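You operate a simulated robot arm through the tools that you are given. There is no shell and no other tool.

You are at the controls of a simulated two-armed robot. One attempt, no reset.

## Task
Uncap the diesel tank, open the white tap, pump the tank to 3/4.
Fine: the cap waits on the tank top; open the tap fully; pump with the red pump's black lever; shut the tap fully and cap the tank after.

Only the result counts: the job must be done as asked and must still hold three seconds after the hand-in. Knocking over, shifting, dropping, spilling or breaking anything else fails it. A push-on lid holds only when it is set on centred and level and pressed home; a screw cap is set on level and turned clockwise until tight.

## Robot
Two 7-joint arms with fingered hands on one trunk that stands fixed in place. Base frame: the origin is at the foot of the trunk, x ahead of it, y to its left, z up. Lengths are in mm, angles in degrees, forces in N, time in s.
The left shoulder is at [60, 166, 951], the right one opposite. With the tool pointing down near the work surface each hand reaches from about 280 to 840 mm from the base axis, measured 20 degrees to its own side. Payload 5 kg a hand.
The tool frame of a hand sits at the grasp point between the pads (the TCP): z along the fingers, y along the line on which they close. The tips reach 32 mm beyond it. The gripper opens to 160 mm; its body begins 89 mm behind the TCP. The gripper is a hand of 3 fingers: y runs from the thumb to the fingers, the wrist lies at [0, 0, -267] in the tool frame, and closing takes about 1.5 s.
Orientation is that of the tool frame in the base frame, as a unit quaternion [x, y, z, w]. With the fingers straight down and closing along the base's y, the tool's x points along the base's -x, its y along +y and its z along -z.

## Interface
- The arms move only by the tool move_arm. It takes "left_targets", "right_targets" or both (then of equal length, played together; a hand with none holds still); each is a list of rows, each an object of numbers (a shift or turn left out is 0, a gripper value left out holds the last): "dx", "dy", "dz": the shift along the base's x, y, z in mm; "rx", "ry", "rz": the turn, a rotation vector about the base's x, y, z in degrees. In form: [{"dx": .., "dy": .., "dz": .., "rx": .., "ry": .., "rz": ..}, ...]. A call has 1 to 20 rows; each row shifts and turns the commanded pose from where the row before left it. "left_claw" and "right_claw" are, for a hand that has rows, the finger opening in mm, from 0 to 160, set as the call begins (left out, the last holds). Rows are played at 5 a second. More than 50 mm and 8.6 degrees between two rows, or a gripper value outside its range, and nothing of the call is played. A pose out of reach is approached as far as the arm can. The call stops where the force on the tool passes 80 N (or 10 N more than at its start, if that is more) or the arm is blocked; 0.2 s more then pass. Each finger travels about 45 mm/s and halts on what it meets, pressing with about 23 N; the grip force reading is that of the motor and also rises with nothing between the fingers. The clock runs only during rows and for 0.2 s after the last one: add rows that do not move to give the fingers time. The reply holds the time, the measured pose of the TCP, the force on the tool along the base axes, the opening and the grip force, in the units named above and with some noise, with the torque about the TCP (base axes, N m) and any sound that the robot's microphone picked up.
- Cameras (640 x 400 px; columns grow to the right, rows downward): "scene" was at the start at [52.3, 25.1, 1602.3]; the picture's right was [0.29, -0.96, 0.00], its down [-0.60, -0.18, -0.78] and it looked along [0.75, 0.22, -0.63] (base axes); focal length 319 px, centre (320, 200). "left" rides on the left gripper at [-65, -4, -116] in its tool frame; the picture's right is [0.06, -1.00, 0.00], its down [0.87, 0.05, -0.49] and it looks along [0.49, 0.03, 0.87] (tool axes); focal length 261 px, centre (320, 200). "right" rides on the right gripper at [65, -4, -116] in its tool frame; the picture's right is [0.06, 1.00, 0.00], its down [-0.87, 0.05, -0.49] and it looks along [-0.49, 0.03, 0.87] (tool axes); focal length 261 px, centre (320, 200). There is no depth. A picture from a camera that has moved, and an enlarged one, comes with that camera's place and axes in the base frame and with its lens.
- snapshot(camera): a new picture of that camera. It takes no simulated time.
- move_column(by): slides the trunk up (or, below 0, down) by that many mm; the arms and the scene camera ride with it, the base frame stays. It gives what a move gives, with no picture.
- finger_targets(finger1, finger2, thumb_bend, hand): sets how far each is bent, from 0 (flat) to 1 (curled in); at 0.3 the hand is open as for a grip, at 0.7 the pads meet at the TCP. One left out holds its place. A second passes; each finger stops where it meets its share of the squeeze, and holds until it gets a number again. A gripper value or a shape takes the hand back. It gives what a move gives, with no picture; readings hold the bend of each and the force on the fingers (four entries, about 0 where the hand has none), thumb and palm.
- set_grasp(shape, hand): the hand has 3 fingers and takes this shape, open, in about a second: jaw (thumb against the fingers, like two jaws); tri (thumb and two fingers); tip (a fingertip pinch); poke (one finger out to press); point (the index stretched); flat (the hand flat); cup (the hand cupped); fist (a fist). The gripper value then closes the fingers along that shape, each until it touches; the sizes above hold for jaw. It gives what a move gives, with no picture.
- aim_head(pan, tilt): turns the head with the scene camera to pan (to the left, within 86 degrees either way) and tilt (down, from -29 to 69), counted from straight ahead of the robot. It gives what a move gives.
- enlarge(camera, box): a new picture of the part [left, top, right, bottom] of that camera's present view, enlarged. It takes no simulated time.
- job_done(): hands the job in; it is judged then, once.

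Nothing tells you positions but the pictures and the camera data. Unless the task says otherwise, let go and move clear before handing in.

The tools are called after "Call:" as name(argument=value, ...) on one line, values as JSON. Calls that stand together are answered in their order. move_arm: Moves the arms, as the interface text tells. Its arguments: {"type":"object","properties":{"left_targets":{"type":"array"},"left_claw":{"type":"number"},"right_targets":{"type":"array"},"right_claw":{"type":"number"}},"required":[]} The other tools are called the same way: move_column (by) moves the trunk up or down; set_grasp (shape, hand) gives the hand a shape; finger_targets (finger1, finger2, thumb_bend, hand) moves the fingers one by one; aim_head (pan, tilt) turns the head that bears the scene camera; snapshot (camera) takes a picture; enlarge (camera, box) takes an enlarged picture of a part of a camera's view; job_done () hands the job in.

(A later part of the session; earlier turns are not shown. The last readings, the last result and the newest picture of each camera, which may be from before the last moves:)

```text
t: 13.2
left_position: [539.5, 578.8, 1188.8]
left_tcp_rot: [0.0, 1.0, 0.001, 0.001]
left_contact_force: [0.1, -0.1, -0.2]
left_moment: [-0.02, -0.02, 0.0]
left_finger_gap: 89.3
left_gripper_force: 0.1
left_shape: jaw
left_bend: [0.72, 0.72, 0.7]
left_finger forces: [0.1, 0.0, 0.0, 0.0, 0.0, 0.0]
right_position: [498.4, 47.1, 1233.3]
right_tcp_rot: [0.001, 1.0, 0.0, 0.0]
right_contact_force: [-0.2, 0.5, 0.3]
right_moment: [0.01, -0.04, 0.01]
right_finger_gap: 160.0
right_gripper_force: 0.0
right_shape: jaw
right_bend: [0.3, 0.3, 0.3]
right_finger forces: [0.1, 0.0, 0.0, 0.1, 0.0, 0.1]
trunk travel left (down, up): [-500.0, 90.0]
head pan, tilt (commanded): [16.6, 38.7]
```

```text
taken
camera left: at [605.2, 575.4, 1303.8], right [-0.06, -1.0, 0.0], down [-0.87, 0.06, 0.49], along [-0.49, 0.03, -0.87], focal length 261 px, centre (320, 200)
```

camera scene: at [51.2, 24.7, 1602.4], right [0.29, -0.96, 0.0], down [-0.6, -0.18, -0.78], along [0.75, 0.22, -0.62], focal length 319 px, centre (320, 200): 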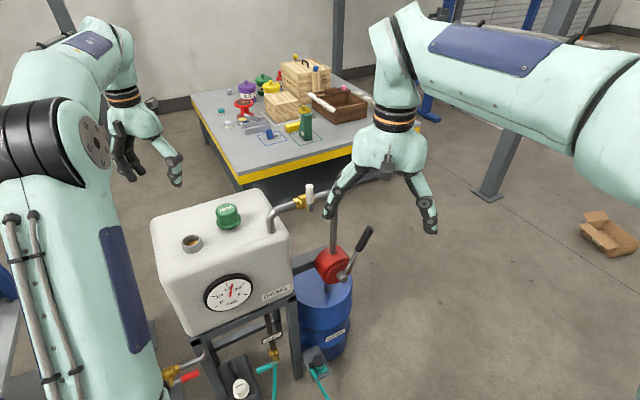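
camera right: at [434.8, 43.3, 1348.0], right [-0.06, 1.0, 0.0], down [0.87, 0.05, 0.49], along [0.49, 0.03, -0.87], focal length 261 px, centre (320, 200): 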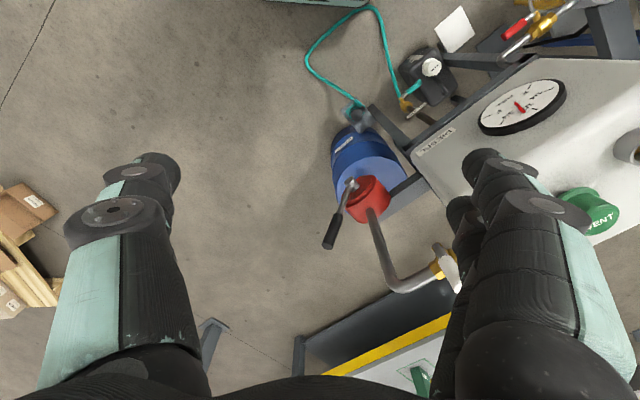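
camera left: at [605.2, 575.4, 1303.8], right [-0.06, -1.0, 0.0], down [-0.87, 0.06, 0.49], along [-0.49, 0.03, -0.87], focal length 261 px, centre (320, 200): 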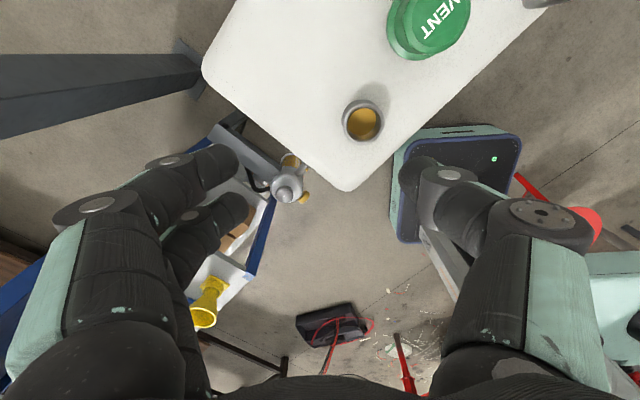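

Both hands are clear and the cap is standing well. I'll now swing the right hand to a horizontal pose facing the tap (pointing along the stem axis at 45°), stopping about 110 mm short of the handle.

Call:
move_arm(right_targets=[{"dx": 8, "dy": 5, "ry": -8.2}, {"dx": 8, "dy": 5, "ry": -8.2}, {"dx": 8, "dy": 5, "ry": -8.2}, {"dx": 8, "dy": 5, "ry": -8.2}, {"dx": 8, "dy": 5, "ry": -8.2}, {"dx": 8, "dy": 5, "ry": -8.2}, {"dx": 8, "dy": 5, "dz": -5, "ry": -8.2}, {"dx": 8, "dy": 5, "dz": -5, "ry": -8.2}, {"dx": 8, "dy": 5, "dz": -5, "ry": -8.2}, {"dx": 8, "dy": 5, "dz": -5, "ry": -8.2}, {"dx": 8, "dy": 5, "dz": -5, "ry": -8}])

Call:
snapshot(camera="scene")

Call:
snapshot(camera="right")

```text
t: 15.6
left_position: [541.1, 579.9, 1187.8]
left_tcp_rot: [-0.001, 1.0, 0.001, 0.0]
left_contact_force: [0.4, 0.1, 0.2]
left_moment: [0.01, 0.02, 0.02]
left_finger_gap: 89.5
left_gripper_force: 0.0
left_shape: jaw
left_bend: [0.72, 0.72, 0.7]
left_finger forces: [0.0, 0.0, 0.1, 0.0, 0.0, 0.0]
right_position: [590.2, 102.4, 1207.5]
right_tcp_rot: [0.0, 0.707, 0.001, 0.707]
right_contact_force: [0.0, -0.3, 0.1]
right_moment: [0.0, 0.04, -0.01]
right_finger_gap: 160.2
right_gripper_force: 0.0
right_shape: jaw
right_bend: [0.3, 0.3, 0.3]
right_finger forces: [0.1, 0.1, 0.0, 0.1, 0.0, 0.0]
trunk travel left (down, up): [-500.0, 90.0]
head pan, tilt (commanded): [16.6, 38.7]
```

```text
taken
camera scene: at [52.7, 26.1, 1602.3], right [0.29, -0.96, 0.0], down [-0.6, -0.18, -0.78], along [0.75, 0.22, -0.63], focal length 319 px, centre (320, 200)
```

scene: 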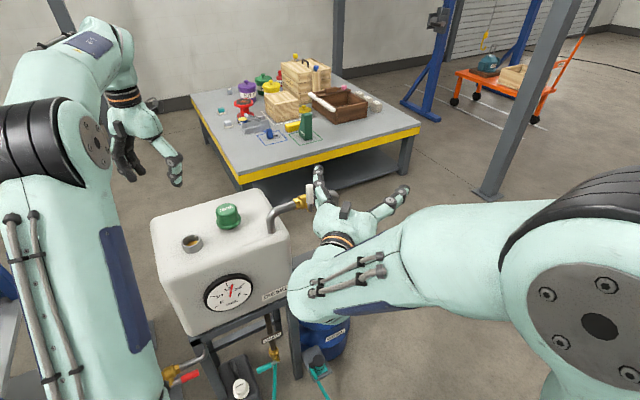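

```text
taken
camera right: at [474.2, 99.8, 1140.5], right [0.0, 1.0, -0.06], down [-0.49, 0.05, 0.87], along [0.87, 0.03, 0.49], focal length 261 px, centre (320, 200)
```

right: 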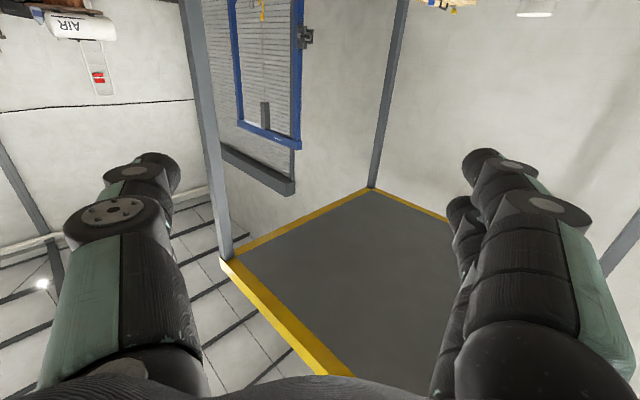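

The hand now points straight ahead, level. I'll yaw it 45° to the left while lowering it to tap height, still standing off from the handle.

Call:
move_arm(right_targets=[{"dx": 6, "dy": 11, "dz": -20, "rz": 7.5}, {"dx": 6, "dy": 11, "dz": -23, "rz": 7.5}, {"dx": 6, "dy": 11, "dz": -23, "rz": 7.5}, {"dx": 6, "dy": 11, "dz": -23, "rz": 7.5}, {"dx": 6, "dy": 11, "dz": -23, "rz": 7.5}, {"dx": 6, "dy": 13, "dz": -25, "rz": 7.5}])

Call:
snapshot(camera="scene")

Call:
snapshot(camera="right")

Call:
enlarge(camera="scene", box=[230, 150, 390, 250])

```text
t: 17.0
left_position: [541.6, 579.8, 1188.9]
left_tcp_rot: [-0.001, 1.0, 0.0, 0.0]
left_contact_force: [0.3, -1.2, 0.3]
left_moment: [-0.03, -0.01, -0.01]
left_finger_gap: 89.7
left_gripper_force: 0.1
left_shape: jaw
left_bend: [0.72, 0.72, 0.7]
left_finger forces: [0.1, 0.0, 0.1, 0.0, 0.0, 0.0]
right_position: [597.2, 122.2, 1172.4]
right_tcp_rot: [-0.078, 0.703, 0.079, 0.703]
right_contact_force: [-0.2, -0.4, -0.9]
right_moment: [-0.04, 0.03, 0.01]
right_finger_gap: 160.0
right_gripper_force: 0.1
right_shape: jaw
right_bend: [0.3, 0.3, 0.3]
right_finger forces: [0.0, 0.0, 0.0, 0.0, 0.1, 0.0]
right hand out of reach, approached as far as the arm can: row 2, 3, 4, 5, 6
trunk travel left (down, up): [-500.0, 90.0]
head pan, tilt (commanded): [16.6, 38.7]
```

```text
taken
camera scene: at [52.1, 25.4, 1602.3], right [0.29, -0.96, 0.0], down [-0.6, -0.18, -0.78], along [0.75, 0.22, -0.63], focal length 319 px, centre (320, 200)
```

scene: 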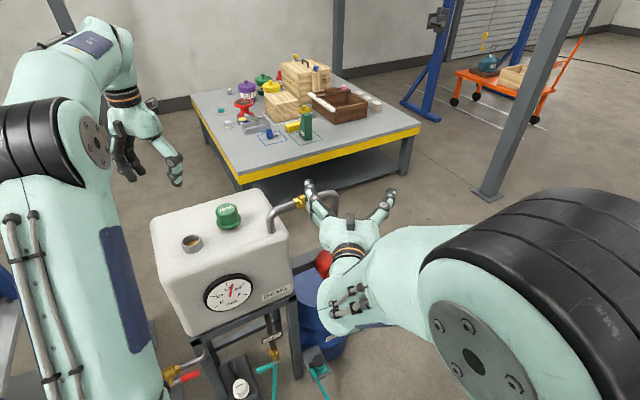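

```text
taken
camera right: at [486.7, 93.2, 1106.3], right [-0.22, 0.97, -0.06], down [-0.49, -0.06, 0.87], along [0.84, 0.22, 0.49], focal length 261 px, centre (320, 200)
```

right: 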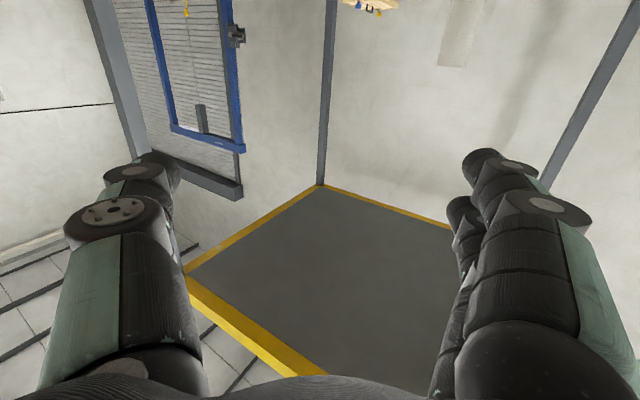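

```text
4.00 times, centred on (310, 200) of scene
camera zoom: at [52.1, 25.4, 1602.3], right [0.29, -0.96, 0.0], down [-0.6, -0.18, -0.78], along [0.75, 0.22, -0.63], focal length 1277 px, centre (360, 200)
```

zoom: 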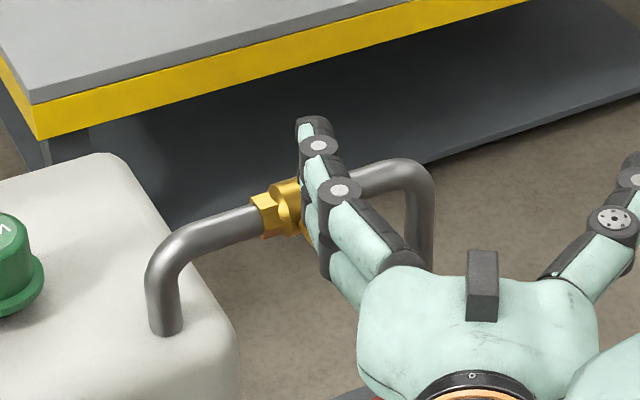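

The arm ran out of reach because the wrist came too close to the shoulder, so it stopped at about 13° of yaw. I'll take the hand farther forward and to the right, where the 45° yaw should be reachable.

Call:
move_arm(right_targets=[{"dx": 25, "dy": -23, "dz": 27}, {"dx": 25, "dy": -23, "dz": 27}, {"dx": 24, "dy": -24, "dz": 26}, {}])

```text
t: 18.0
left_position: [540.9, 580.2, 1186.8]
left_tcp_rot: [0.0, 1.0, -0.001, 0.0]
left_contact_force: [-0.3, 0.7, 0.1]
left_moment: [-0.08, 0.03, -0.01]
left_finger_gap: 89.6
left_gripper_force: 0.1
left_shape: jaw
left_bend: [0.72, 0.72, 0.7]
left_finger forces: [0.1, 0.1, 0.0, 0.0, 0.0, 0.1]
right_position: [641.3, 62.3, 1277.7]
right_tcp_rot: [-0.077, 0.703, 0.077, 0.703]
right_contact_force: [0.4, -0.1, 0.0]
right_moment: [0.01, 0.02, -0.08]
right_finger_gap: 159.6
right_gripper_force: 0.1
right_shape: jaw
right_bend: [0.3, 0.3, 0.3]
right_finger forces: [0.0, 0.0, 0.0, 0.0, 0.1, 0.0]
right hand out of reach, approached as far as the arm can: row 1, 2, 3
trunk travel left (down, up): [-500.0, 90.0]
head pan, tilt (commanded): [16.6, 38.7]
```

Call:
move_arm(right_targets=[{}, {}, {}])

Call:
snapshot(camera="scene")

```text
t: 18.8
left_position: [541.5, 579.3, 1188.4]
left_tcp_rot: [-0.001, 1.0, -0.001, 0.0]
left_contact_force: [0.0, 0.0, 0.1]
left_moment: [0.0, -0.01, 0.03]
left_finger_gap: 89.5
left_gripper_force: 0.2
left_shape: jaw
left_bend: [0.72, 0.72, 0.7]
left_finger forces: [0.0, 0.1, 0.0, 0.1, 0.1, 0.1]
right_position: [641.9, 62.1, 1278.6]
right_tcp_rot: [-0.076, 0.703, 0.077, 0.703]
right_contact_force: [-0.6, -0.1, -0.6]
right_moment: [0.01, -0.02, -0.02]
right_finger_gap: 160.0
right_gripper_force: 0.2
right_shape: jaw
right_bend: [0.3, 0.3, 0.3]
right_finger forces: [0.0, 0.0, 0.0, 0.0, 0.0, 0.0]
trunk travel left (down, up): [-500.0, 90.0]
head pan, tilt (commanded): [16.6, 38.7]
```

```text
taken
camera scene: at [52.3, 25.4, 1602.3], right [0.29, -0.96, 0.0], down [-0.6, -0.18, -0.78], along [0.75, 0.22, -0.63], focal length 319 px, centre (320, 200)
```

scene: 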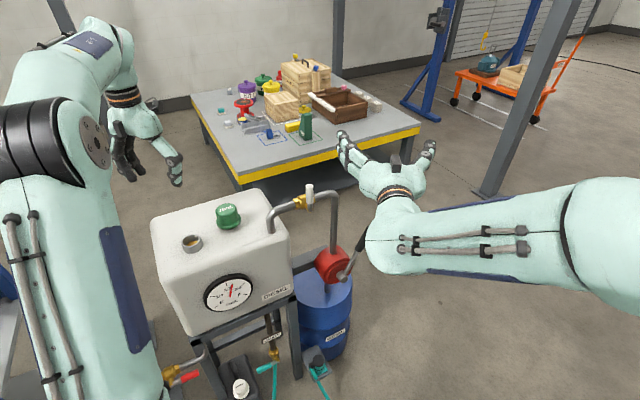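

The commanded pose now matches the measured one. I'll try the remaining yaw from this more open position, with small steps.

Call:
move_arm(right_targets=[{"rz": 7}, {"rz": 7}, {"rz": 7}, {"rz": 7}, {"rz": 4.5}])

```text
t: 20.0
left_position: [542.6, 577.2, 1188.7]
left_tcp_rot: [0.001, 1.0, 0.0, 0.0]
left_contact_force: [0.7, -0.3, -0.1]
left_moment: [0.05, 0.02, 0.01]
left_finger_gap: 89.5
left_gripper_force: 0.1
left_shape: jaw
left_bend: [0.72, 0.72, 0.7]
left_finger forces: [0.1, 0.1, 0.1, 0.0, 0.0, 0.1]
right_position: [643.3, 59.4, 1274.3]
right_tcp_rot: [-0.093, 0.716, 0.094, 0.685]
right_contact_force: [0.5, -0.6, -0.9]
right_moment: [0.02, -0.04, 0.07]
right_finger_gap: 160.0
right_gripper_force: 0.1
right_shape: jaw
right_bend: [0.3, 0.3, 0.3]
right_finger forces: [0.0, 0.1, 0.1, 0.1, 0.0, 0.0]
right hand out of reach, approached as far as the arm can: row 1, 2, 3, 4, 5
trunk travel left (down, up): [-500.0, 90.0]
head pan, tilt (commanded): [16.6, 38.7]
```

The yaw is still blocked, which suggests a wrist joint limit in this arm configuration. I'll look at the arm's posture to choose a better route.

Call:
aim_head(pan=-15, tilt=38.7)

Call:
snapshot(camera="scene")

```text
t: 21.0
left_position: [540.7, 580.3, 1188.8]
left_tcp_rot: [0.0, 1.0, 0.0, 0.001]
left_contact_force: [-0.4, -0.4, -0.4]
left_moment: [0.03, 0.0, 0.0]
left_finger_gap: 89.2
left_gripper_force: 0.2
left_shape: jaw
left_bend: [0.72, 0.72, 0.7]
left_finger forces: [0.0, 0.0, 0.0, 0.0, 0.1, 0.1]
right_position: [642.4, 60.5, 1275.2]
right_tcp_rot: [-0.094, 0.715, 0.095, 0.686]
right_contact_force: [-0.3, 0.0, -0.3]
right_moment: [0.03, -0.01, 0.02]
right_finger_gap: 160.1
right_gripper_force: 0.0
right_shape: jaw
right_bend: [0.3, 0.3, 0.3]
right_finger forces: [0.1, 0.0, 0.1, 0.0, 0.0, 0.0]
trunk travel left (down, up): [-500.0, 90.0]
head pan, tilt (commanded): [-15.0, 38.7]
```

```text
taken
camera scene: at [53.0, -21.5, 1602.3], right [-0.26, -0.97, 0.0], down [-0.6, 0.16, -0.78], along [0.75, -0.2, -0.63], focal length 319 px, centre (320, 200)
```

scene: 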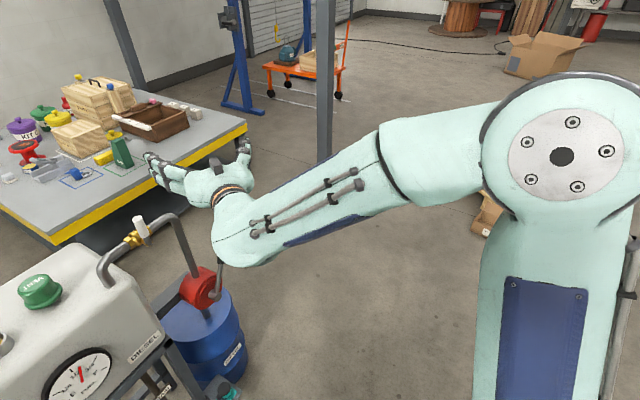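

The elbow is high and to the right, so the wrist roll may be what's limiting. I'll test by rolling the hand about its own axis to see which way has room.

Call:
move_arm(right_targets=[{"rx": 7.2, "ry": 2, "rz": -0.3}, {"rx": 7.2, "ry": 2, "rz": -0.3}, {"rx": 7.2, "ry": 2, "rz": -0.3}, {"rx": 7.2, "ry": 2, "rz": -0.3}])

```text
t: 22.0
left_position: [541.0, 578.6, 1188.7]
left_tcp_rot: [0.0, 1.0, 0.0, -0.001]
left_contact_force: [-0.1, 0.3, 0.3]
left_moment: [0.02, -0.01, -0.01]
left_finger_gap: 89.7
left_gripper_force: 0.1
left_shape: jaw
left_bend: [0.72, 0.72, 0.7]
left_finger forces: [0.0, 0.1, 0.1, 0.1, 0.0, 0.0]
right_position: [642.9, 61.0, 1271.8]
right_tcp_rot: [0.095, 0.717, 0.268, 0.637]
right_contact_force: [-1.0, 1.0, 0.3]
right_moment: [-0.02, 0.01, 0.02]
right_finger_gap: 160.0
right_gripper_force: 0.1
right_shape: jaw
right_bend: [0.3, 0.3, 0.3]
right_finger forces: [0.1, 0.1, 0.1, 0.0, 0.1, 0.0]
trunk travel left (down, up): [-500.0, 90.0]
head pan, tilt (commanded): [-15.0, 38.7]
```

Call:
move_arm(right_targets=[{"rz": 7}, {"rz": 7}, {"rz": 7}, {"rz": 7}])

```text
t: 23.0
left_position: [541.7, 579.7, 1187.0]
left_tcp_rot: [0.0, 1.0, 0.0, -0.001]
left_contact_force: [0.1, 0.5, 0.2]
left_moment: [-0.01, 0.03, 0.01]
left_finger_gap: 89.6
left_gripper_force: 0.1
left_shape: jaw
left_bend: [0.72, 0.72, 0.7]
left_finger forces: [0.0, 0.1, 0.0, 0.1, 0.0, 0.0]
right_position: [643.1, 62.5, 1272.9]
right_tcp_rot: [0.095, 0.717, 0.268, 0.637]
right_contact_force: [0.6, -0.6, -0.1]
right_moment: [0.0, 0.01, 0.03]
right_finger_gap: 159.6
right_gripper_force: 0.0
right_shape: jaw
right_bend: [0.3, 0.3, 0.3]
right_finger forces: [0.0, 0.0, 0.0, 0.1, 0.1, 0.1]
right hand out of reach, approached as far as the arm can: row 1, 2, 3, 4
trunk travel left (down, up): [-500.0, 90.0]
head pan, tilt (commanded): [-15.0, 38.7]
```

Rolling is free but yaw beyond about 15° is not, so I'll use the pose pointing mostly along +x (yaw 15°), which can still grasp a vertical handle. I'll undo the roll and bring the hand to a standoff about 90 mm in front of the tap handle.

Call:
move_arm(right_targets=[{"dx": -6, "dy": 40, "dz": -15, "rx": -7.2, "ry": -2, "rz": 0.3}, {"dx": -6, "dy": 40, "dz": -15, "rx": -7.2, "ry": -2, "rz": 0.3}, {"dx": -7, "dy": 41, "dz": -15, "rx": -7.2, "ry": -2, "rz": 0.3}, {"dx": -7, "dy": 41, "dz": -15, "rx": -7.2, "ry": -2, "rz": 0.3}, {}])

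Call:
aim_head(pan=16.6, tilt=38.7)

Call:
snapshot(camera="scene")

Call:
snapshot(camera="right")

```text
t: 24.2
left_position: [541.1, 577.4, 1188.1]
left_tcp_rot: [-0.001, 1.0, 0.001, 0.0]
left_contact_force: [-0.2, 0.4, 0.3]
left_moment: [0.04, -0.01, -0.03]
left_finger_gap: 89.5
left_gripper_force: 0.0
left_shape: jaw
left_bend: [0.72, 0.72, 0.7]
left_finger forces: [0.1, 0.0, 0.0, 0.1, 0.1, 0.0]
right_position: [616.9, 223.8, 1214.4]
right_tcp_rot: [-0.093, 0.715, 0.093, 0.686]
right_contact_force: [-1.2, -0.4, 0.9]
right_moment: [-0.02, 0.01, 0.0]
right_finger_gap: 160.2
right_gripper_force: 0.1
right_shape: jaw
right_bend: [0.3, 0.3, 0.3]
right_finger forces: [0.0, 0.1, 0.0, 0.0, 0.0, 0.0]
trunk travel left (down, up): [-500.0, 90.0]
head pan, tilt (commanded): [-15.0, 38.7]
```

```text
t: 25.1
left_position: [541.1, 579.7, 1187.2]
left_tcp_rot: [0.0, 1.0, 0.0, 0.0]
left_contact_force: [0.0, -0.3, 0.5]
left_moment: [0.02, 0.04, 0.02]
left_finger_gap: 89.6
left_gripper_force: 0.1
left_shape: jaw
left_bend: [0.72, 0.72, 0.7]
left_finger forces: [0.1, 0.0, 0.0, 0.0, 0.1, 0.1]
right_position: [617.5, 223.7, 1214.8]
right_tcp_rot: [-0.093, 0.715, 0.094, 0.686]
right_contact_force: [-0.4, -0.4, 0.6]
right_moment: [0.0, 0.02, 0.03]
right_finger_gap: 160.1
right_gripper_force: 0.0
right_shape: jaw
right_bend: [0.3, 0.3, 0.3]
right_finger forces: [0.0, 0.0, 0.0, 0.0, 0.0, 0.0]
trunk travel left (down, up): [-500.0, 90.0]
head pan, tilt (commanded): [16.6, 38.7]
```

```text
taken
camera scene: at [52.4, 25.1, 1602.3], right [0.29, -0.96, 0.0], down [-0.6, -0.18, -0.78], along [0.75, 0.22, -0.63], focal length 319 px, centre (320, 200)
```

scene: 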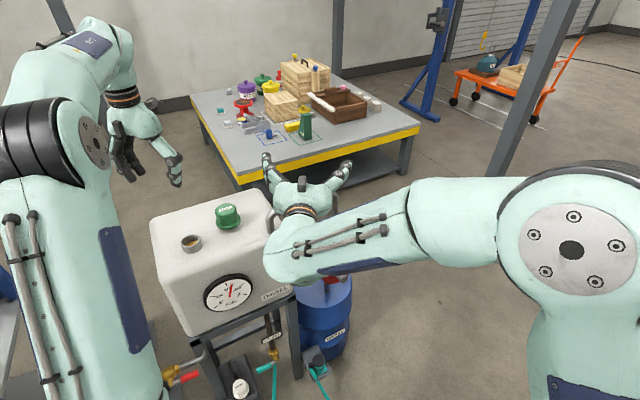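

```text
taken
camera right: at [504.5, 190.3, 1153.5], right [-0.26, 0.96, -0.06], down [-0.45, -0.07, 0.89], along [0.85, 0.26, 0.45], focal length 261 px, centre (320, 200)
```

right: 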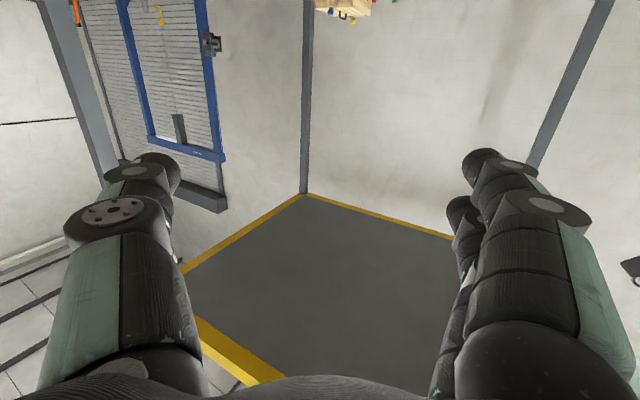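

Here the forearm lies more to the left, so more yaw may be possible. I'll try turning toward 45° from this spot, high above the tap.

Call:
move_arm(right_targets=[{"rz": 7}, {"rz": 7}, {"rz": 7}, {"rz": 7}])

```text
t: 26.1
left_position: [542.5, 580.8, 1188.0]
left_tcp_rot: [0.0, 1.0, 0.0, 0.0]
left_contact_force: [0.1, 0.2, 0.3]
left_moment: [0.01, 0.0, -0.01]
left_finger_gap: 89.6
left_gripper_force: 0.0
left_shape: jaw
left_bend: [0.72, 0.72, 0.7]
left_finger forces: [0.0, 0.0, 0.1, 0.0, 0.0, 0.0]
right_position: [616.5, 225.0, 1214.2]
right_tcp_rot: [-0.136, 0.709, 0.135, 0.679]
right_contact_force: [-0.4, -0.3, 0.5]
right_moment: [-0.03, -0.01, 0.02]
right_finger_gap: 160.0
right_gripper_force: 0.1
right_shape: jaw
right_bend: [0.3, 0.3, 0.3]
right_finger forces: [0.1, 0.0, 0.0, 0.1, 0.0, 0.0]
right hand out of reach, approached as far as the arm can: row 2, 3, 4
trunk travel left (down, up): [-500.0, 90.0]
head pan, tilt (commanded): [16.6, 38.7]
```

I have about 22° of yaw, which is enough to grasp the upright handle. I'll lower the hand to handle height, still about 90 mm short of it, and look.

Call:
move_arm(right_targets=[{"dx": 2, "dy": -6, "dz": -32}, {"dx": 3, "dy": -5, "dz": -32}, {"dz": -32}, {"dz": -30}, {}])

Call:
snapshot(camera="right")

Call:
snapshot(camera="scene")

Call:
enlarge(camera="scene", box=[230, 150, 390, 250])

```text
t: 27.3
left_position: [539.9, 580.1, 1187.0]
left_tcp_rot: [0.0, 1.0, 0.0, 0.0]
left_contact_force: [-0.2, 1.0, -0.5]
left_moment: [-0.03, 0.02, 0.01]
left_finger_gap: 89.5
left_gripper_force: 0.0
left_shape: jaw
left_bend: [0.72, 0.72, 0.7]
left_finger forces: [0.0, 0.0, 0.0, 0.0, 0.0, 0.0]
right_position: [616.2, 220.4, 1191.7]
right_tcp_rot: [-0.136, 0.709, 0.135, 0.679]
right_contact_force: [-0.5, 0.1, -0.1]
right_moment: [-0.01, -0.02, 0.01]
right_finger_gap: 160.2
right_gripper_force: 0.0
right_shape: jaw
right_bend: [0.3, 0.3, 0.3]
right_finger forces: [0.0, 0.1, 0.0, 0.0, 0.0, 0.1]
right hand out of reach, approached as far as the arm can: row 1, 2, 3, 4
trunk travel left (down, up): [-500.0, 90.0]
head pan, tilt (commanded): [16.6, 38.7]
```

```text
taken
camera right: at [508.8, 173.0, 1130.5], right [-0.38, 0.92, -0.06], down [-0.44, -0.13, 0.89], along [0.81, 0.36, 0.45], focal length 261 px, centre (320, 200)
```

right: 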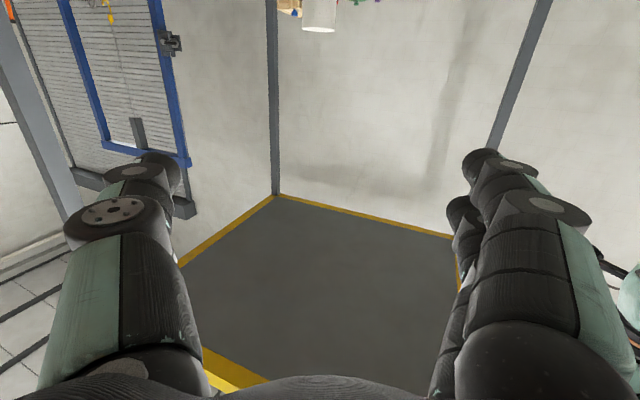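

```text
taken
camera scene: at [52.4, 25.5, 1602.3], right [0.29, -0.96, 0.0], down [-0.6, -0.18, -0.78], along [0.75, 0.22, -0.63], focal length 319 px, centre (320, 200)
```

scene: 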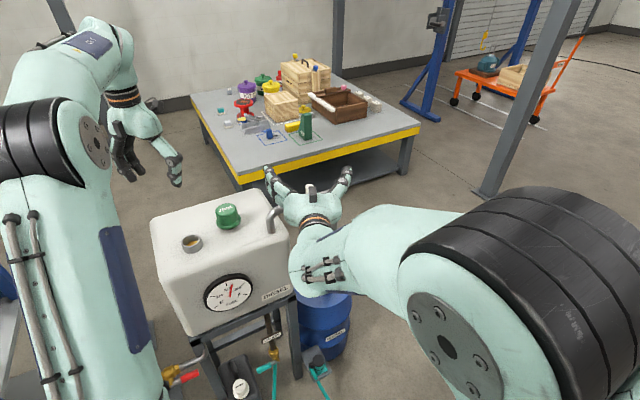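

```text
4.00 times, centred on (310, 200) of scene
camera zoom: at [52.4, 25.5, 1602.3], right [0.29, -0.96, 0.0], down [-0.6, -0.18, -0.78], along [0.75, 0.22, -0.63], focal length 1277 px, centre (360, 200)
```

zoom: 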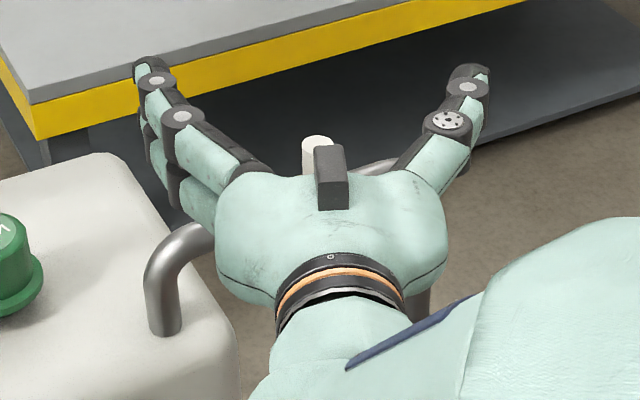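

The right arm gets boxed in by its wrist limit when it points level and to the left. The left arm, mirrored, should point along the stem axis comfortably, so I'll retract the right hand to a tool-down parking pose on the right first.

Call:
move_arm(right_targets=[{"dy": -20, "dz": 25, "rz": -7}, {"dy": -35, "dz": 25, "rz": -7}, {"dy": -40, "dz": 20, "rz": -7}, {"dx": -5, "dy": -35}, {"dx": -8, "dy": -20, "ry": 8.2}, {"dx": -12, "dy": -20, "ry": 8.2}, {"dx": -12, "dy": -20, "ry": 8.2}, {"dx": -12, "dy": -10, "ry": 8.2}, {"dx": -12, "dy": -10, "ry": 8.2}, {"dx": -12, "dy": -10, "ry": 8.2}, {"dx": -12, "dy": -10, "ry": 8.2}, {"dx": -10, "ry": 8.2}, {"dx": -10, "ry": 8.2}, {"dx": -10, "ry": 8.2}, {"ry": 8}])

Call:
snapshot(camera="scene")

Call:
snapshot(camera="right")

```text
t: 30.5
left_position: [542.3, 578.7, 1187.1]
left_tcp_rot: [0.002, 1.0, 0.0, -0.001]
left_contact_force: [0.2, 0.4, -1.4]
left_moment: [0.0, 0.01, 0.03]
left_finger_gap: 89.2
left_gripper_force: 0.1
left_shape: jaw
left_bend: [0.72, 0.72, 0.7]
left_finger forces: [0.0, 0.0, 0.0, 0.1, 0.0, 0.0]
right_position: [503.1, -11.5, 1263.4]
right_tcp_rot: [0.003, 1.0, 0.011, -0.024]
right_contact_force: [-0.3, 0.1, -0.4]
right_moment: [0.01, 0.04, -0.01]
right_finger_gap: 159.8
right_gripper_force: 0.0
right_shape: jaw
right_bend: [0.3, 0.3, 0.3]
right_finger forces: [0.0, 0.1, 0.0, 0.1, 0.1, 0.1]
trunk travel left (down, up): [-500.0, 90.0]
head pan, tilt (commanded): [16.6, 38.7]
```

```text
taken
camera scene: at [53.5, 25.4, 1602.2], right [0.29, -0.96, 0.0], down [-0.6, -0.18, -0.78], along [0.75, 0.22, -0.63], focal length 319 px, centre (320, 200)
```

scene: 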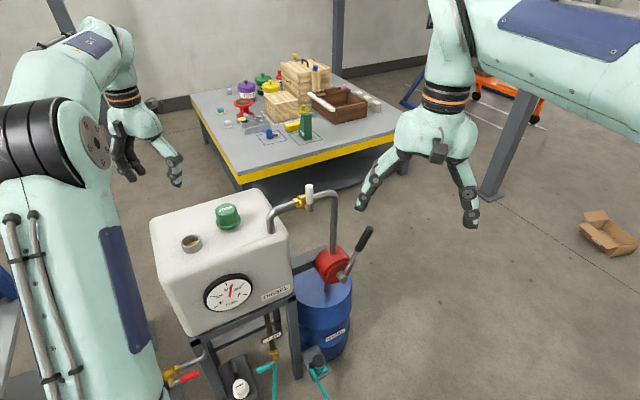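

```text
taken
camera right: at [443.5, -17.0, 1380.6], right [-0.06, 1.0, 0.02], down [0.89, 0.04, 0.45], along [0.45, 0.05, -0.89], focal length 261 px, centre (320, 200)
```

right: 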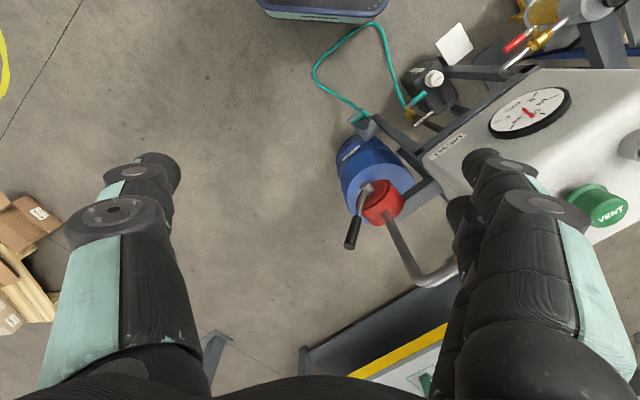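

The right hand is parked with a clear view of the gauge and lever. I'll shift it a little farther right, and bring the left hand up to level and turn it toward the tap axis.

Call:
move_arm(left_targets=[{"dx": 7, "dy": -16, "dz": 6, "ry": -8.2}, {"dx": 7, "dy": -16, "dz": 6, "ry": -8.2}, {"dx": 7, "dy": -16, "dz": 6, "ry": -8.2}, {"dx": 7, "dy": -16, "dz": 6, "ry": -8.2}, {"dx": 7, "dy": -16, "dz": 6, "ry": -8.2}, {"dx": 7, "dy": -16, "dz": 6, "ry": -8.2}, {"dx": 7, "dy": -16, "dz": 6, "ry": -8.2}, {"dx": 7, "dy": -16, "dz": 6, "ry": -8.2}, {"dx": 7, "dy": -16, "dz": 6, "ry": -8.2}, {"dx": 7, "dy": -16, "dz": 6, "ry": -8.2}, {"dx": 7, "dy": -16, "dz": 6, "ry": -8}], right_targets=[{"dy": -25}, {"dy": -25}, {"dy": -25}, {"dy": -25}, {}, {}, {}, {}, {}, {}, {}])

Call:
snapshot(camera="scene")

Call:
snapshot(camera="left")

```text
t: 33.1
left_position: [559.9, 547.9, 1200.2]
left_tcp_rot: [-0.097, 0.734, 0.098, 0.665]
left_contact_force: [-0.1, -0.3, 0.2]
left_moment: [0.0, -0.02, 0.02]
left_finger_gap: 89.8
left_gripper_force: 0.0
left_shape: jaw
left_bend: [0.72, 0.72, 0.7]
left_finger forces: [0.1, 0.1, 0.2, 0.0, 0.0, 0.0]
right_position: [502.8, -111.7, 1261.4]
right_tcp_rot: [0.002, 1.0, 0.011, -0.021]
right_contact_force: [0.2, 0.1, -0.2]
right_moment: [0.0, -0.02, 0.03]
right_finger_gap: 160.1
right_gripper_force: 0.1
right_shape: jaw
right_bend: [0.3, 0.3, 0.3]
right_finger forces: [0.0, 0.1, 0.0, 0.1, 0.1, 0.0]
trunk travel left (down, up): [-500.0, 90.0]
head pan, tilt (commanded): [16.6, 38.7]
stopped in row 11 (left hand): the arm was blocked; the commanded pose is now the measured one
```

```text
taken
camera scene: at [52.9, 23.3, 1602.3], right [0.28, -0.96, 0.0], down [-0.6, -0.18, -0.78], along [0.75, 0.22, -0.63], focal length 319 px, centre (320, 200)
```

scene: 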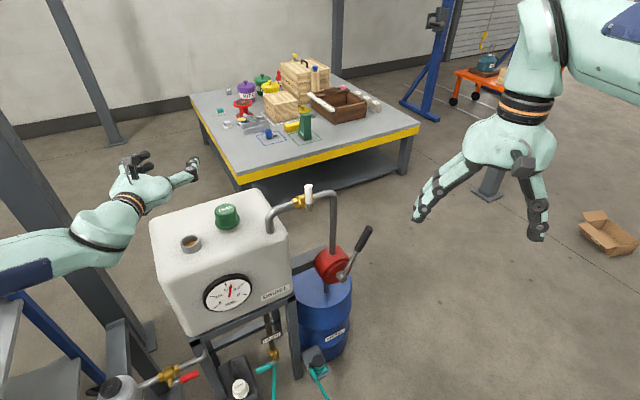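

```text
taken
camera left: at [456.6, 514.7, 1275.3], right [0.26, -0.96, -0.08], down [-0.57, -0.09, -0.82], along [0.78, 0.26, -0.57], focal length 261 px, centre (320, 200)
```

left: 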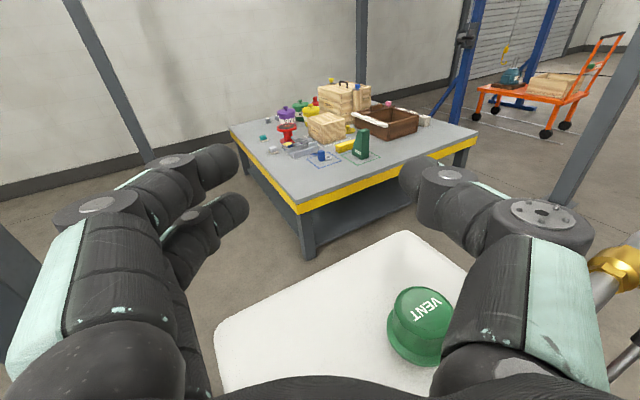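

The left arm was blocked partway, with its elbow swinging low on the left side. I'll look that way before moving further.

Call:
aim_head(pan=55, tilt=45)

Call:
snapshot(camera="scene")

```text
t: 34.2
left_position: [560.4, 549.1, 1200.1]
left_tcp_rot: [-0.096, 0.734, 0.096, 0.665]
left_contact_force: [1.1, -0.1, -0.3]
left_moment: [0.0, -0.01, -0.01]
left_finger_gap: 90.0
left_gripper_force: 0.0
left_shape: jaw
left_bend: [0.72, 0.72, 0.7]
left_finger forces: [0.0, 0.1, 0.0, 0.1, 0.0, 0.0]
right_position: [503.6, -112.2, 1260.8]
right_tcp_rot: [0.003, 1.0, 0.011, -0.022]
right_contact_force: [0.6, -0.9, 0.0]
right_moment: [-0.01, 0.01, 0.03]
right_finger_gap: 159.9
right_gripper_force: 0.0
right_shape: jaw
right_bend: [0.3, 0.3, 0.3]
right_finger forces: [0.0, 0.0, 0.1, 0.0, 0.0, 0.0]
trunk travel left (down, up): [-500.0, 90.0]
head pan, tilt (commanded): [55.0, 45.0]
```

```text
taken
camera scene: at [16.8, 67.1, 1593.1], right [0.82, -0.57, 0.0], down [-0.41, -0.58, -0.71], along [0.41, 0.58, -0.71], focal length 319 px, centre (320, 200)
```

scene: 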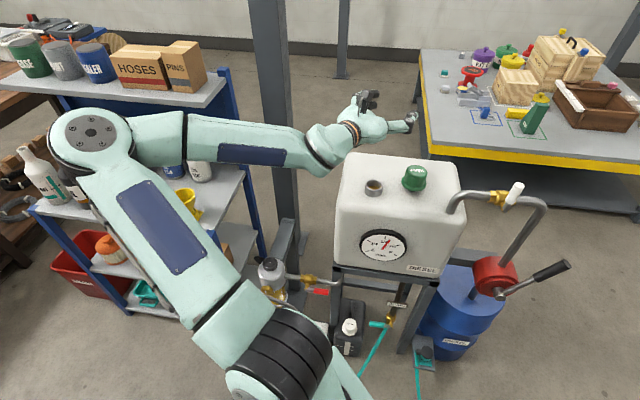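

Call:
enlarge(camera="scene", box=[0, 50, 240, 200])

Call:
enlarge(camera="scene", box=[200, 80, 360, 180])

```text
2.67 times, centred on (120, 125) of scene
camera zoom: at [16.8, 67.1, 1593.1], right [0.82, -0.57, 0.0], down [-0.41, -0.58, -0.71], along [0.41, 0.58, -0.71], focal length 851 px, centre (853, 400)
```

zoom: 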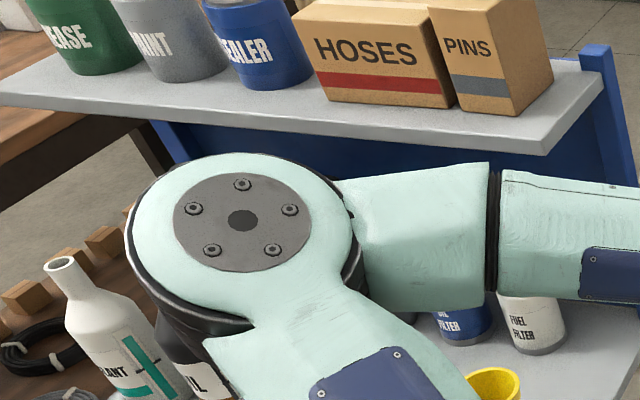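

```text
4.00 times, centred on (280, 130) of scene
camera zoom: at [16.8, 67.1, 1593.1], right [0.82, -0.57, 0.0], down [-0.41, -0.58, -0.71], along [0.41, 0.58, -0.71], focal length 1277 px, centre (480, 480)
```

zoom: 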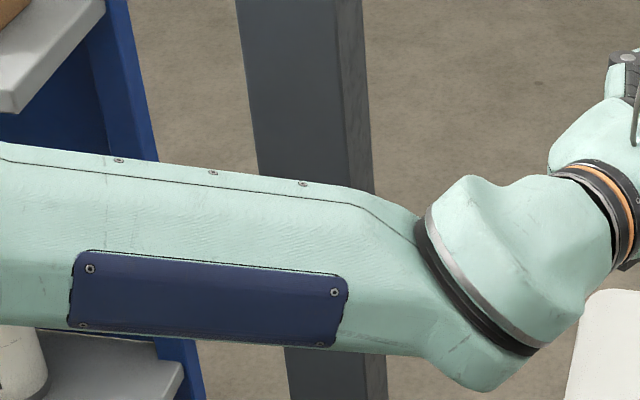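

The left elbow has come up against the edge of the storage shelf; nothing there looks disturbed. I'll back out along the same path in short steps, pitching the hand down again so the elbow moves away from the shelf.

Call:
move_arm(left_targets=[{"dy": 2, "rx": -2.2, "ry": 7.8}, {"dy": 3, "rx": -2.2, "ry": 7.8}, {"dx": -2, "dy": 3, "dz": 5, "rx": -2.2, "ry": 7.8}])

Call:
snapshot(camera="scene")

```text
t: 35.2
left_position: [612.7, 430.1, 1247.9]
left_tcp_rot: [-0.013, 0.844, 0.001, 0.536]
left_contact_force: [-0.1, 1.2, 0.0]
left_moment: [-0.02, -0.03, -0.04]
left_finger_gap: 90.2
left_gripper_force: 0.1
left_shape: jaw
left_bend: [0.72, 0.72, 0.7]
left_finger forces: [0.0, 0.1, 0.0, 0.0, 0.0, 0.0]
right_position: [501.6, -111.5, 1262.0]
right_tcp_rot: [0.004, 1.0, 0.009, -0.021]
right_contact_force: [0.6, 0.6, -0.7]
right_moment: [-0.06, -0.05, -0.02]
right_finger_gap: 159.9
right_gripper_force: 0.0
right_shape: jaw
right_bend: [0.3, 0.3, 0.3]
right_finger forces: [0.0, 0.0, 0.0, 0.0, 0.0, 0.1]
trunk travel left (down, up): [-500.0, 90.0]
head pan, tilt (commanded): [55.0, 45.0]
stopped in row 3 (left hand): the arm was blocked; the commanded pose is now the measured one
```

```text
taken
camera scene: at [15.2, 68.5, 1593.0], right [0.82, -0.57, 0.0], down [-0.4, -0.58, -0.71], along [0.41, 0.58, -0.71], focal length 319 px, centre (320, 200)
```

scene: 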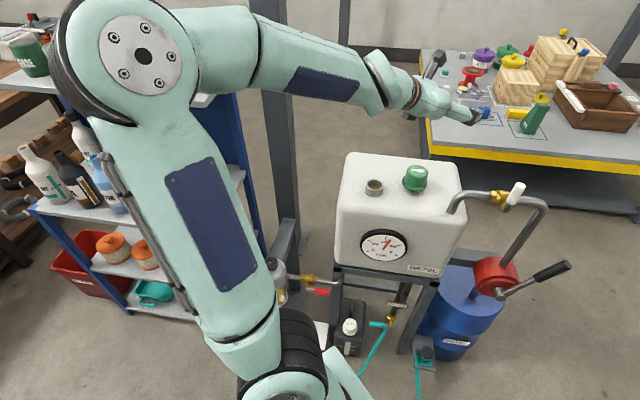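

The arm actually swung back by itself to near (613, 430, 1248), so that "block" was the arm changing elbow posture rather than a jam. I'll check the left camera view and the shelf before deciding how to handle the tap.

Call:
snapshot(camera="left")

Call:
enlarge(camera="scene", box=[400, 160, 600, 285])

Call:
enlarge(camera="scene", box=[0, 0, 240, 150])

```text
taken
camera left: at [536.1, 426.0, 1354.6], right [0.0, -1.0, -0.04], down [-0.82, 0.03, -0.58], along [0.58, 0.03, -0.81], focal length 261 px, centre (320, 200)
```

left: 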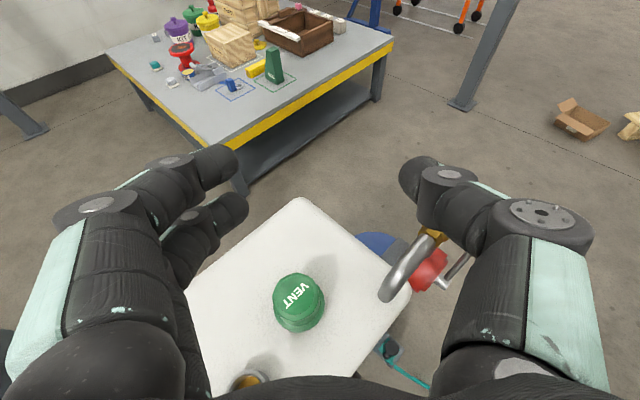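

```text
3.20 times, centred on (500, 222) of scene
camera zoom: at [15.2, 68.5, 1593.0], right [0.82, -0.57, 0.0], down [-0.4, -0.58, -0.71], along [0.41, 0.58, -0.71], focal length 1022 px, centre (-256, 128)
```

zoom: 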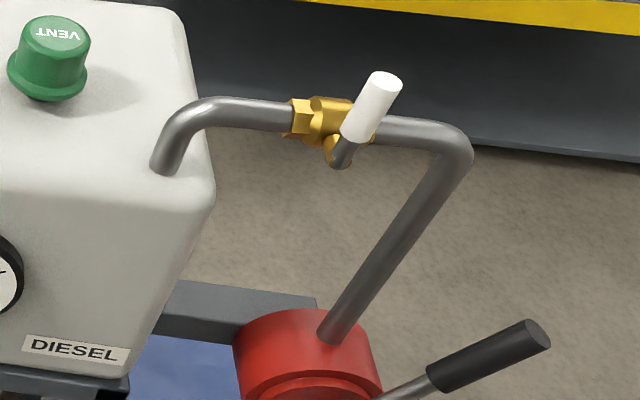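

```text
2.67 times, centred on (120, 75) of scene
camera zoom: at [15.2, 68.5, 1593.0], right [0.82, -0.57, 0.0], down [-0.4, -0.58, -0.71], along [0.41, 0.58, -0.71], focal length 851 px, centre (853, 533)
```

zoom: 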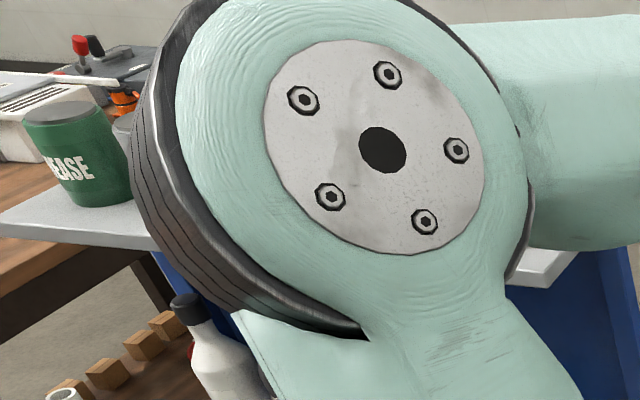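

The side-on view confirms the handle pivots on a gold bonnet near its lower end and stands upright, across the pipe. I need better depth, so I'll look down on the tap and lever from above with the right hand's camera.

Call:
move_arm(right_targets=[{"dx": 26, "dy": 25, "dz": -10}, {"dx": 26, "dy": 25, "dz": -10}, {"dx": 26, "dy": 25, "dz": -10}, {"dx": 26, "dy": 25, "dz": -10}, {"dx": 26, "dy": 25, "dz": -10}, {"dx": 26, "dy": 25, "dz": -10}, {}])

Call:
snapshot(camera="right")

Call:
enlarge(camera="right", box=[400, 60, 560, 160])

Call:
enlarge(camera="right", box=[280, 80, 440, 180])

```text
t: 36.8
left_position: [613.8, 427.5, 1248.6]
left_tcp_rot: [-0.012, 0.844, 0.002, 0.536]
left_contact_force: [-0.7, -0.9, 1.0]
left_moment: [0.03, 0.02, -0.01]
left_finger_gap: 89.9
left_gripper_force: 0.0
left_shape: jaw
left_bend: [0.72, 0.72, 0.7]
left_finger forces: [0.1, 0.0, 0.0, 0.0, 0.0, 0.0]
right_position: [658.3, 34.8, 1201.2]
right_tcp_rot: [0.004, 1.0, 0.012, -0.021]
right_contact_force: [0.3, -0.7, 0.0]
right_moment: [0.04, -0.02, -0.03]
right_finger_gap: 160.0
right_gripper_force: 0.0
right_shape: jaw
right_bend: [0.3, 0.3, 0.3]
right_finger forces: [0.1, 0.0, 0.1, 0.0, 0.0, 0.1]
trunk travel left (down, up): [-500.0, 90.0]
head pan, tilt (commanded): [55.0, 45.0]
```

```text
taken
camera right: at [598.9, 30.2, 1318.6], right [-0.05, 1.0, 0.02], down [0.89, 0.04, 0.46], along [0.45, 0.05, -0.89], focal length 261 px, centre (320, 200)
```

right: 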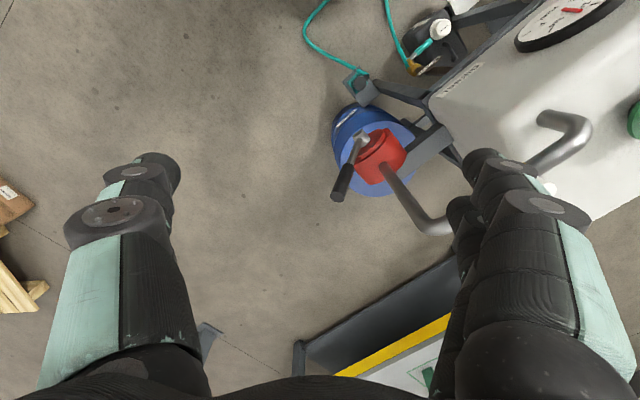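

```text
4.00 times, centred on (480, 110) of right
camera zoom: at [598.9, 30.2, 1318.6], right [-0.05, 1.0, 0.02], down [0.89, 0.04, 0.46], along [0.45, 0.05, -0.89], focal length 1043 px, centre (-320, 560)
```

zoom: 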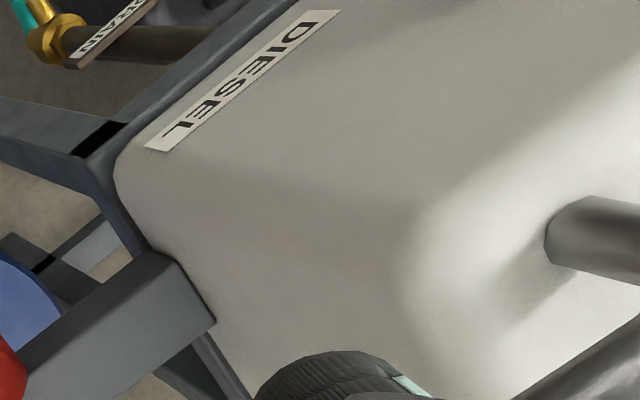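

```text
4.00 times, centred on (360, 130) of right
camera zoom: at [598.9, 30.2, 1318.6], right [-0.05, 1.0, 0.02], down [0.89, 0.04, 0.46], along [0.45, 0.05, -0.89], focal length 1043 px, centre (160, 480)
```

zoom: 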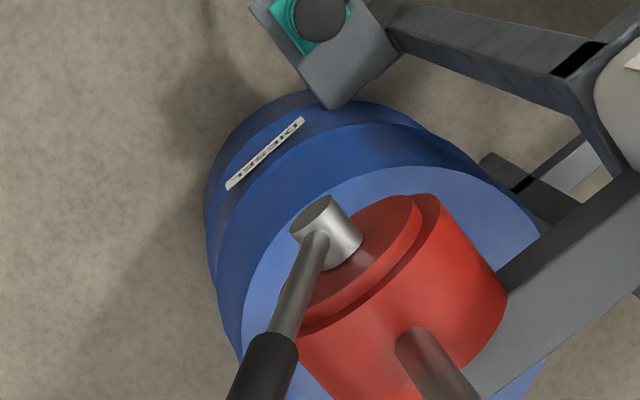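

Call:
move_arm(right_targets=[{"dy": 35, "dz": 10}, {"dy": 35}, {"dy": 30}, {}])

Call:
snapshot(camera="right")

Call:
enlarge(camera="right", box=[340, 100, 500, 200])

Call:
enlarge(camera="right", box=[200, 80, 360, 180])

```text
t: 37.8
left_position: [614.3, 428.9, 1248.5]
left_tcp_rot: [-0.013, 0.844, 0.002, 0.536]
left_contact_force: [-0.3, 0.5, 0.8]
left_moment: [-0.01, 0.03, -0.02]
left_finger_gap: 89.8
left_gripper_force: 0.1
left_shape: jaw
left_bend: [0.72, 0.72, 0.7]
left_finger forces: [0.1, 0.1, 0.0, 0.0, 0.0, 0.0]
right_position: [648.4, 87.2, 1199.0]
right_tcp_rot: [0.003, 1.0, 0.011, -0.019]
right_contact_force: [-0.9, -0.2, -0.1]
right_moment: [0.02, 0.0, 0.0]
right_finger_gap: 160.2
right_gripper_force: 0.1
right_shape: jaw
right_bend: [0.3, 0.3, 0.3]
right_finger forces: [0.1, 0.0, 0.0, 0.0, 0.0, 0.0]
right hand out of reach, approached as far as the arm can: row 1, 2, 3
trunk travel left (down, up): [-500.0, 90.0]
head pan, tilt (commanded): [55.0, 45.0]
```

```text
taken
camera right: at [587.9, 81.8, 1315.9], right [-0.06, 1.0, 0.03], down [0.89, 0.04, 0.46], along [0.46, 0.05, -0.89], focal length 261 px, centre (320, 200)
```

right: 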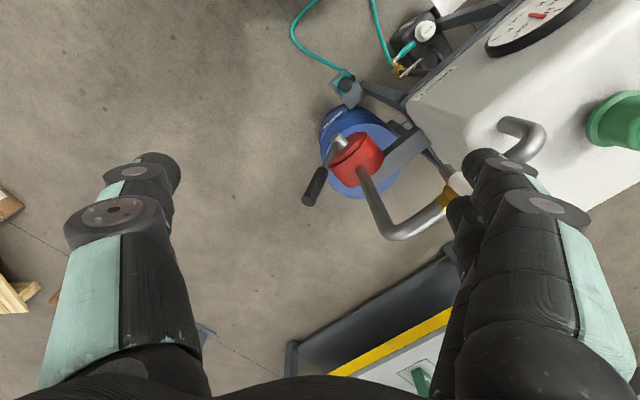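

```text
4.00 times, centred on (420, 150) of right
camera zoom: at [587.9, 81.8, 1315.9], right [-0.06, 1.0, 0.03], down [0.89, 0.04, 0.46], along [0.46, 0.05, -0.89], focal length 1043 px, centre (-80, 400)
```

zoom: 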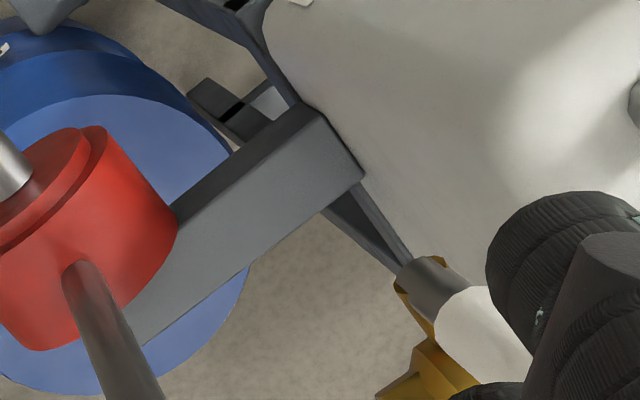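

```text
4.00 times, centred on (280, 130) of right
camera zoom: at [587.9, 81.8, 1315.9], right [-0.06, 1.0, 0.03], down [0.89, 0.04, 0.46], along [0.46, 0.05, -0.89], focal length 1043 px, centre (480, 480)
```

zoom: 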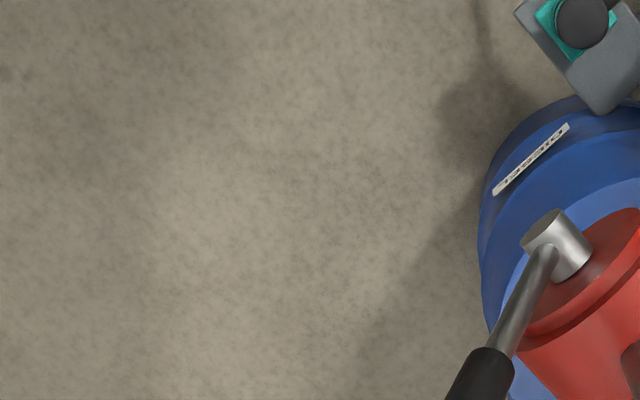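

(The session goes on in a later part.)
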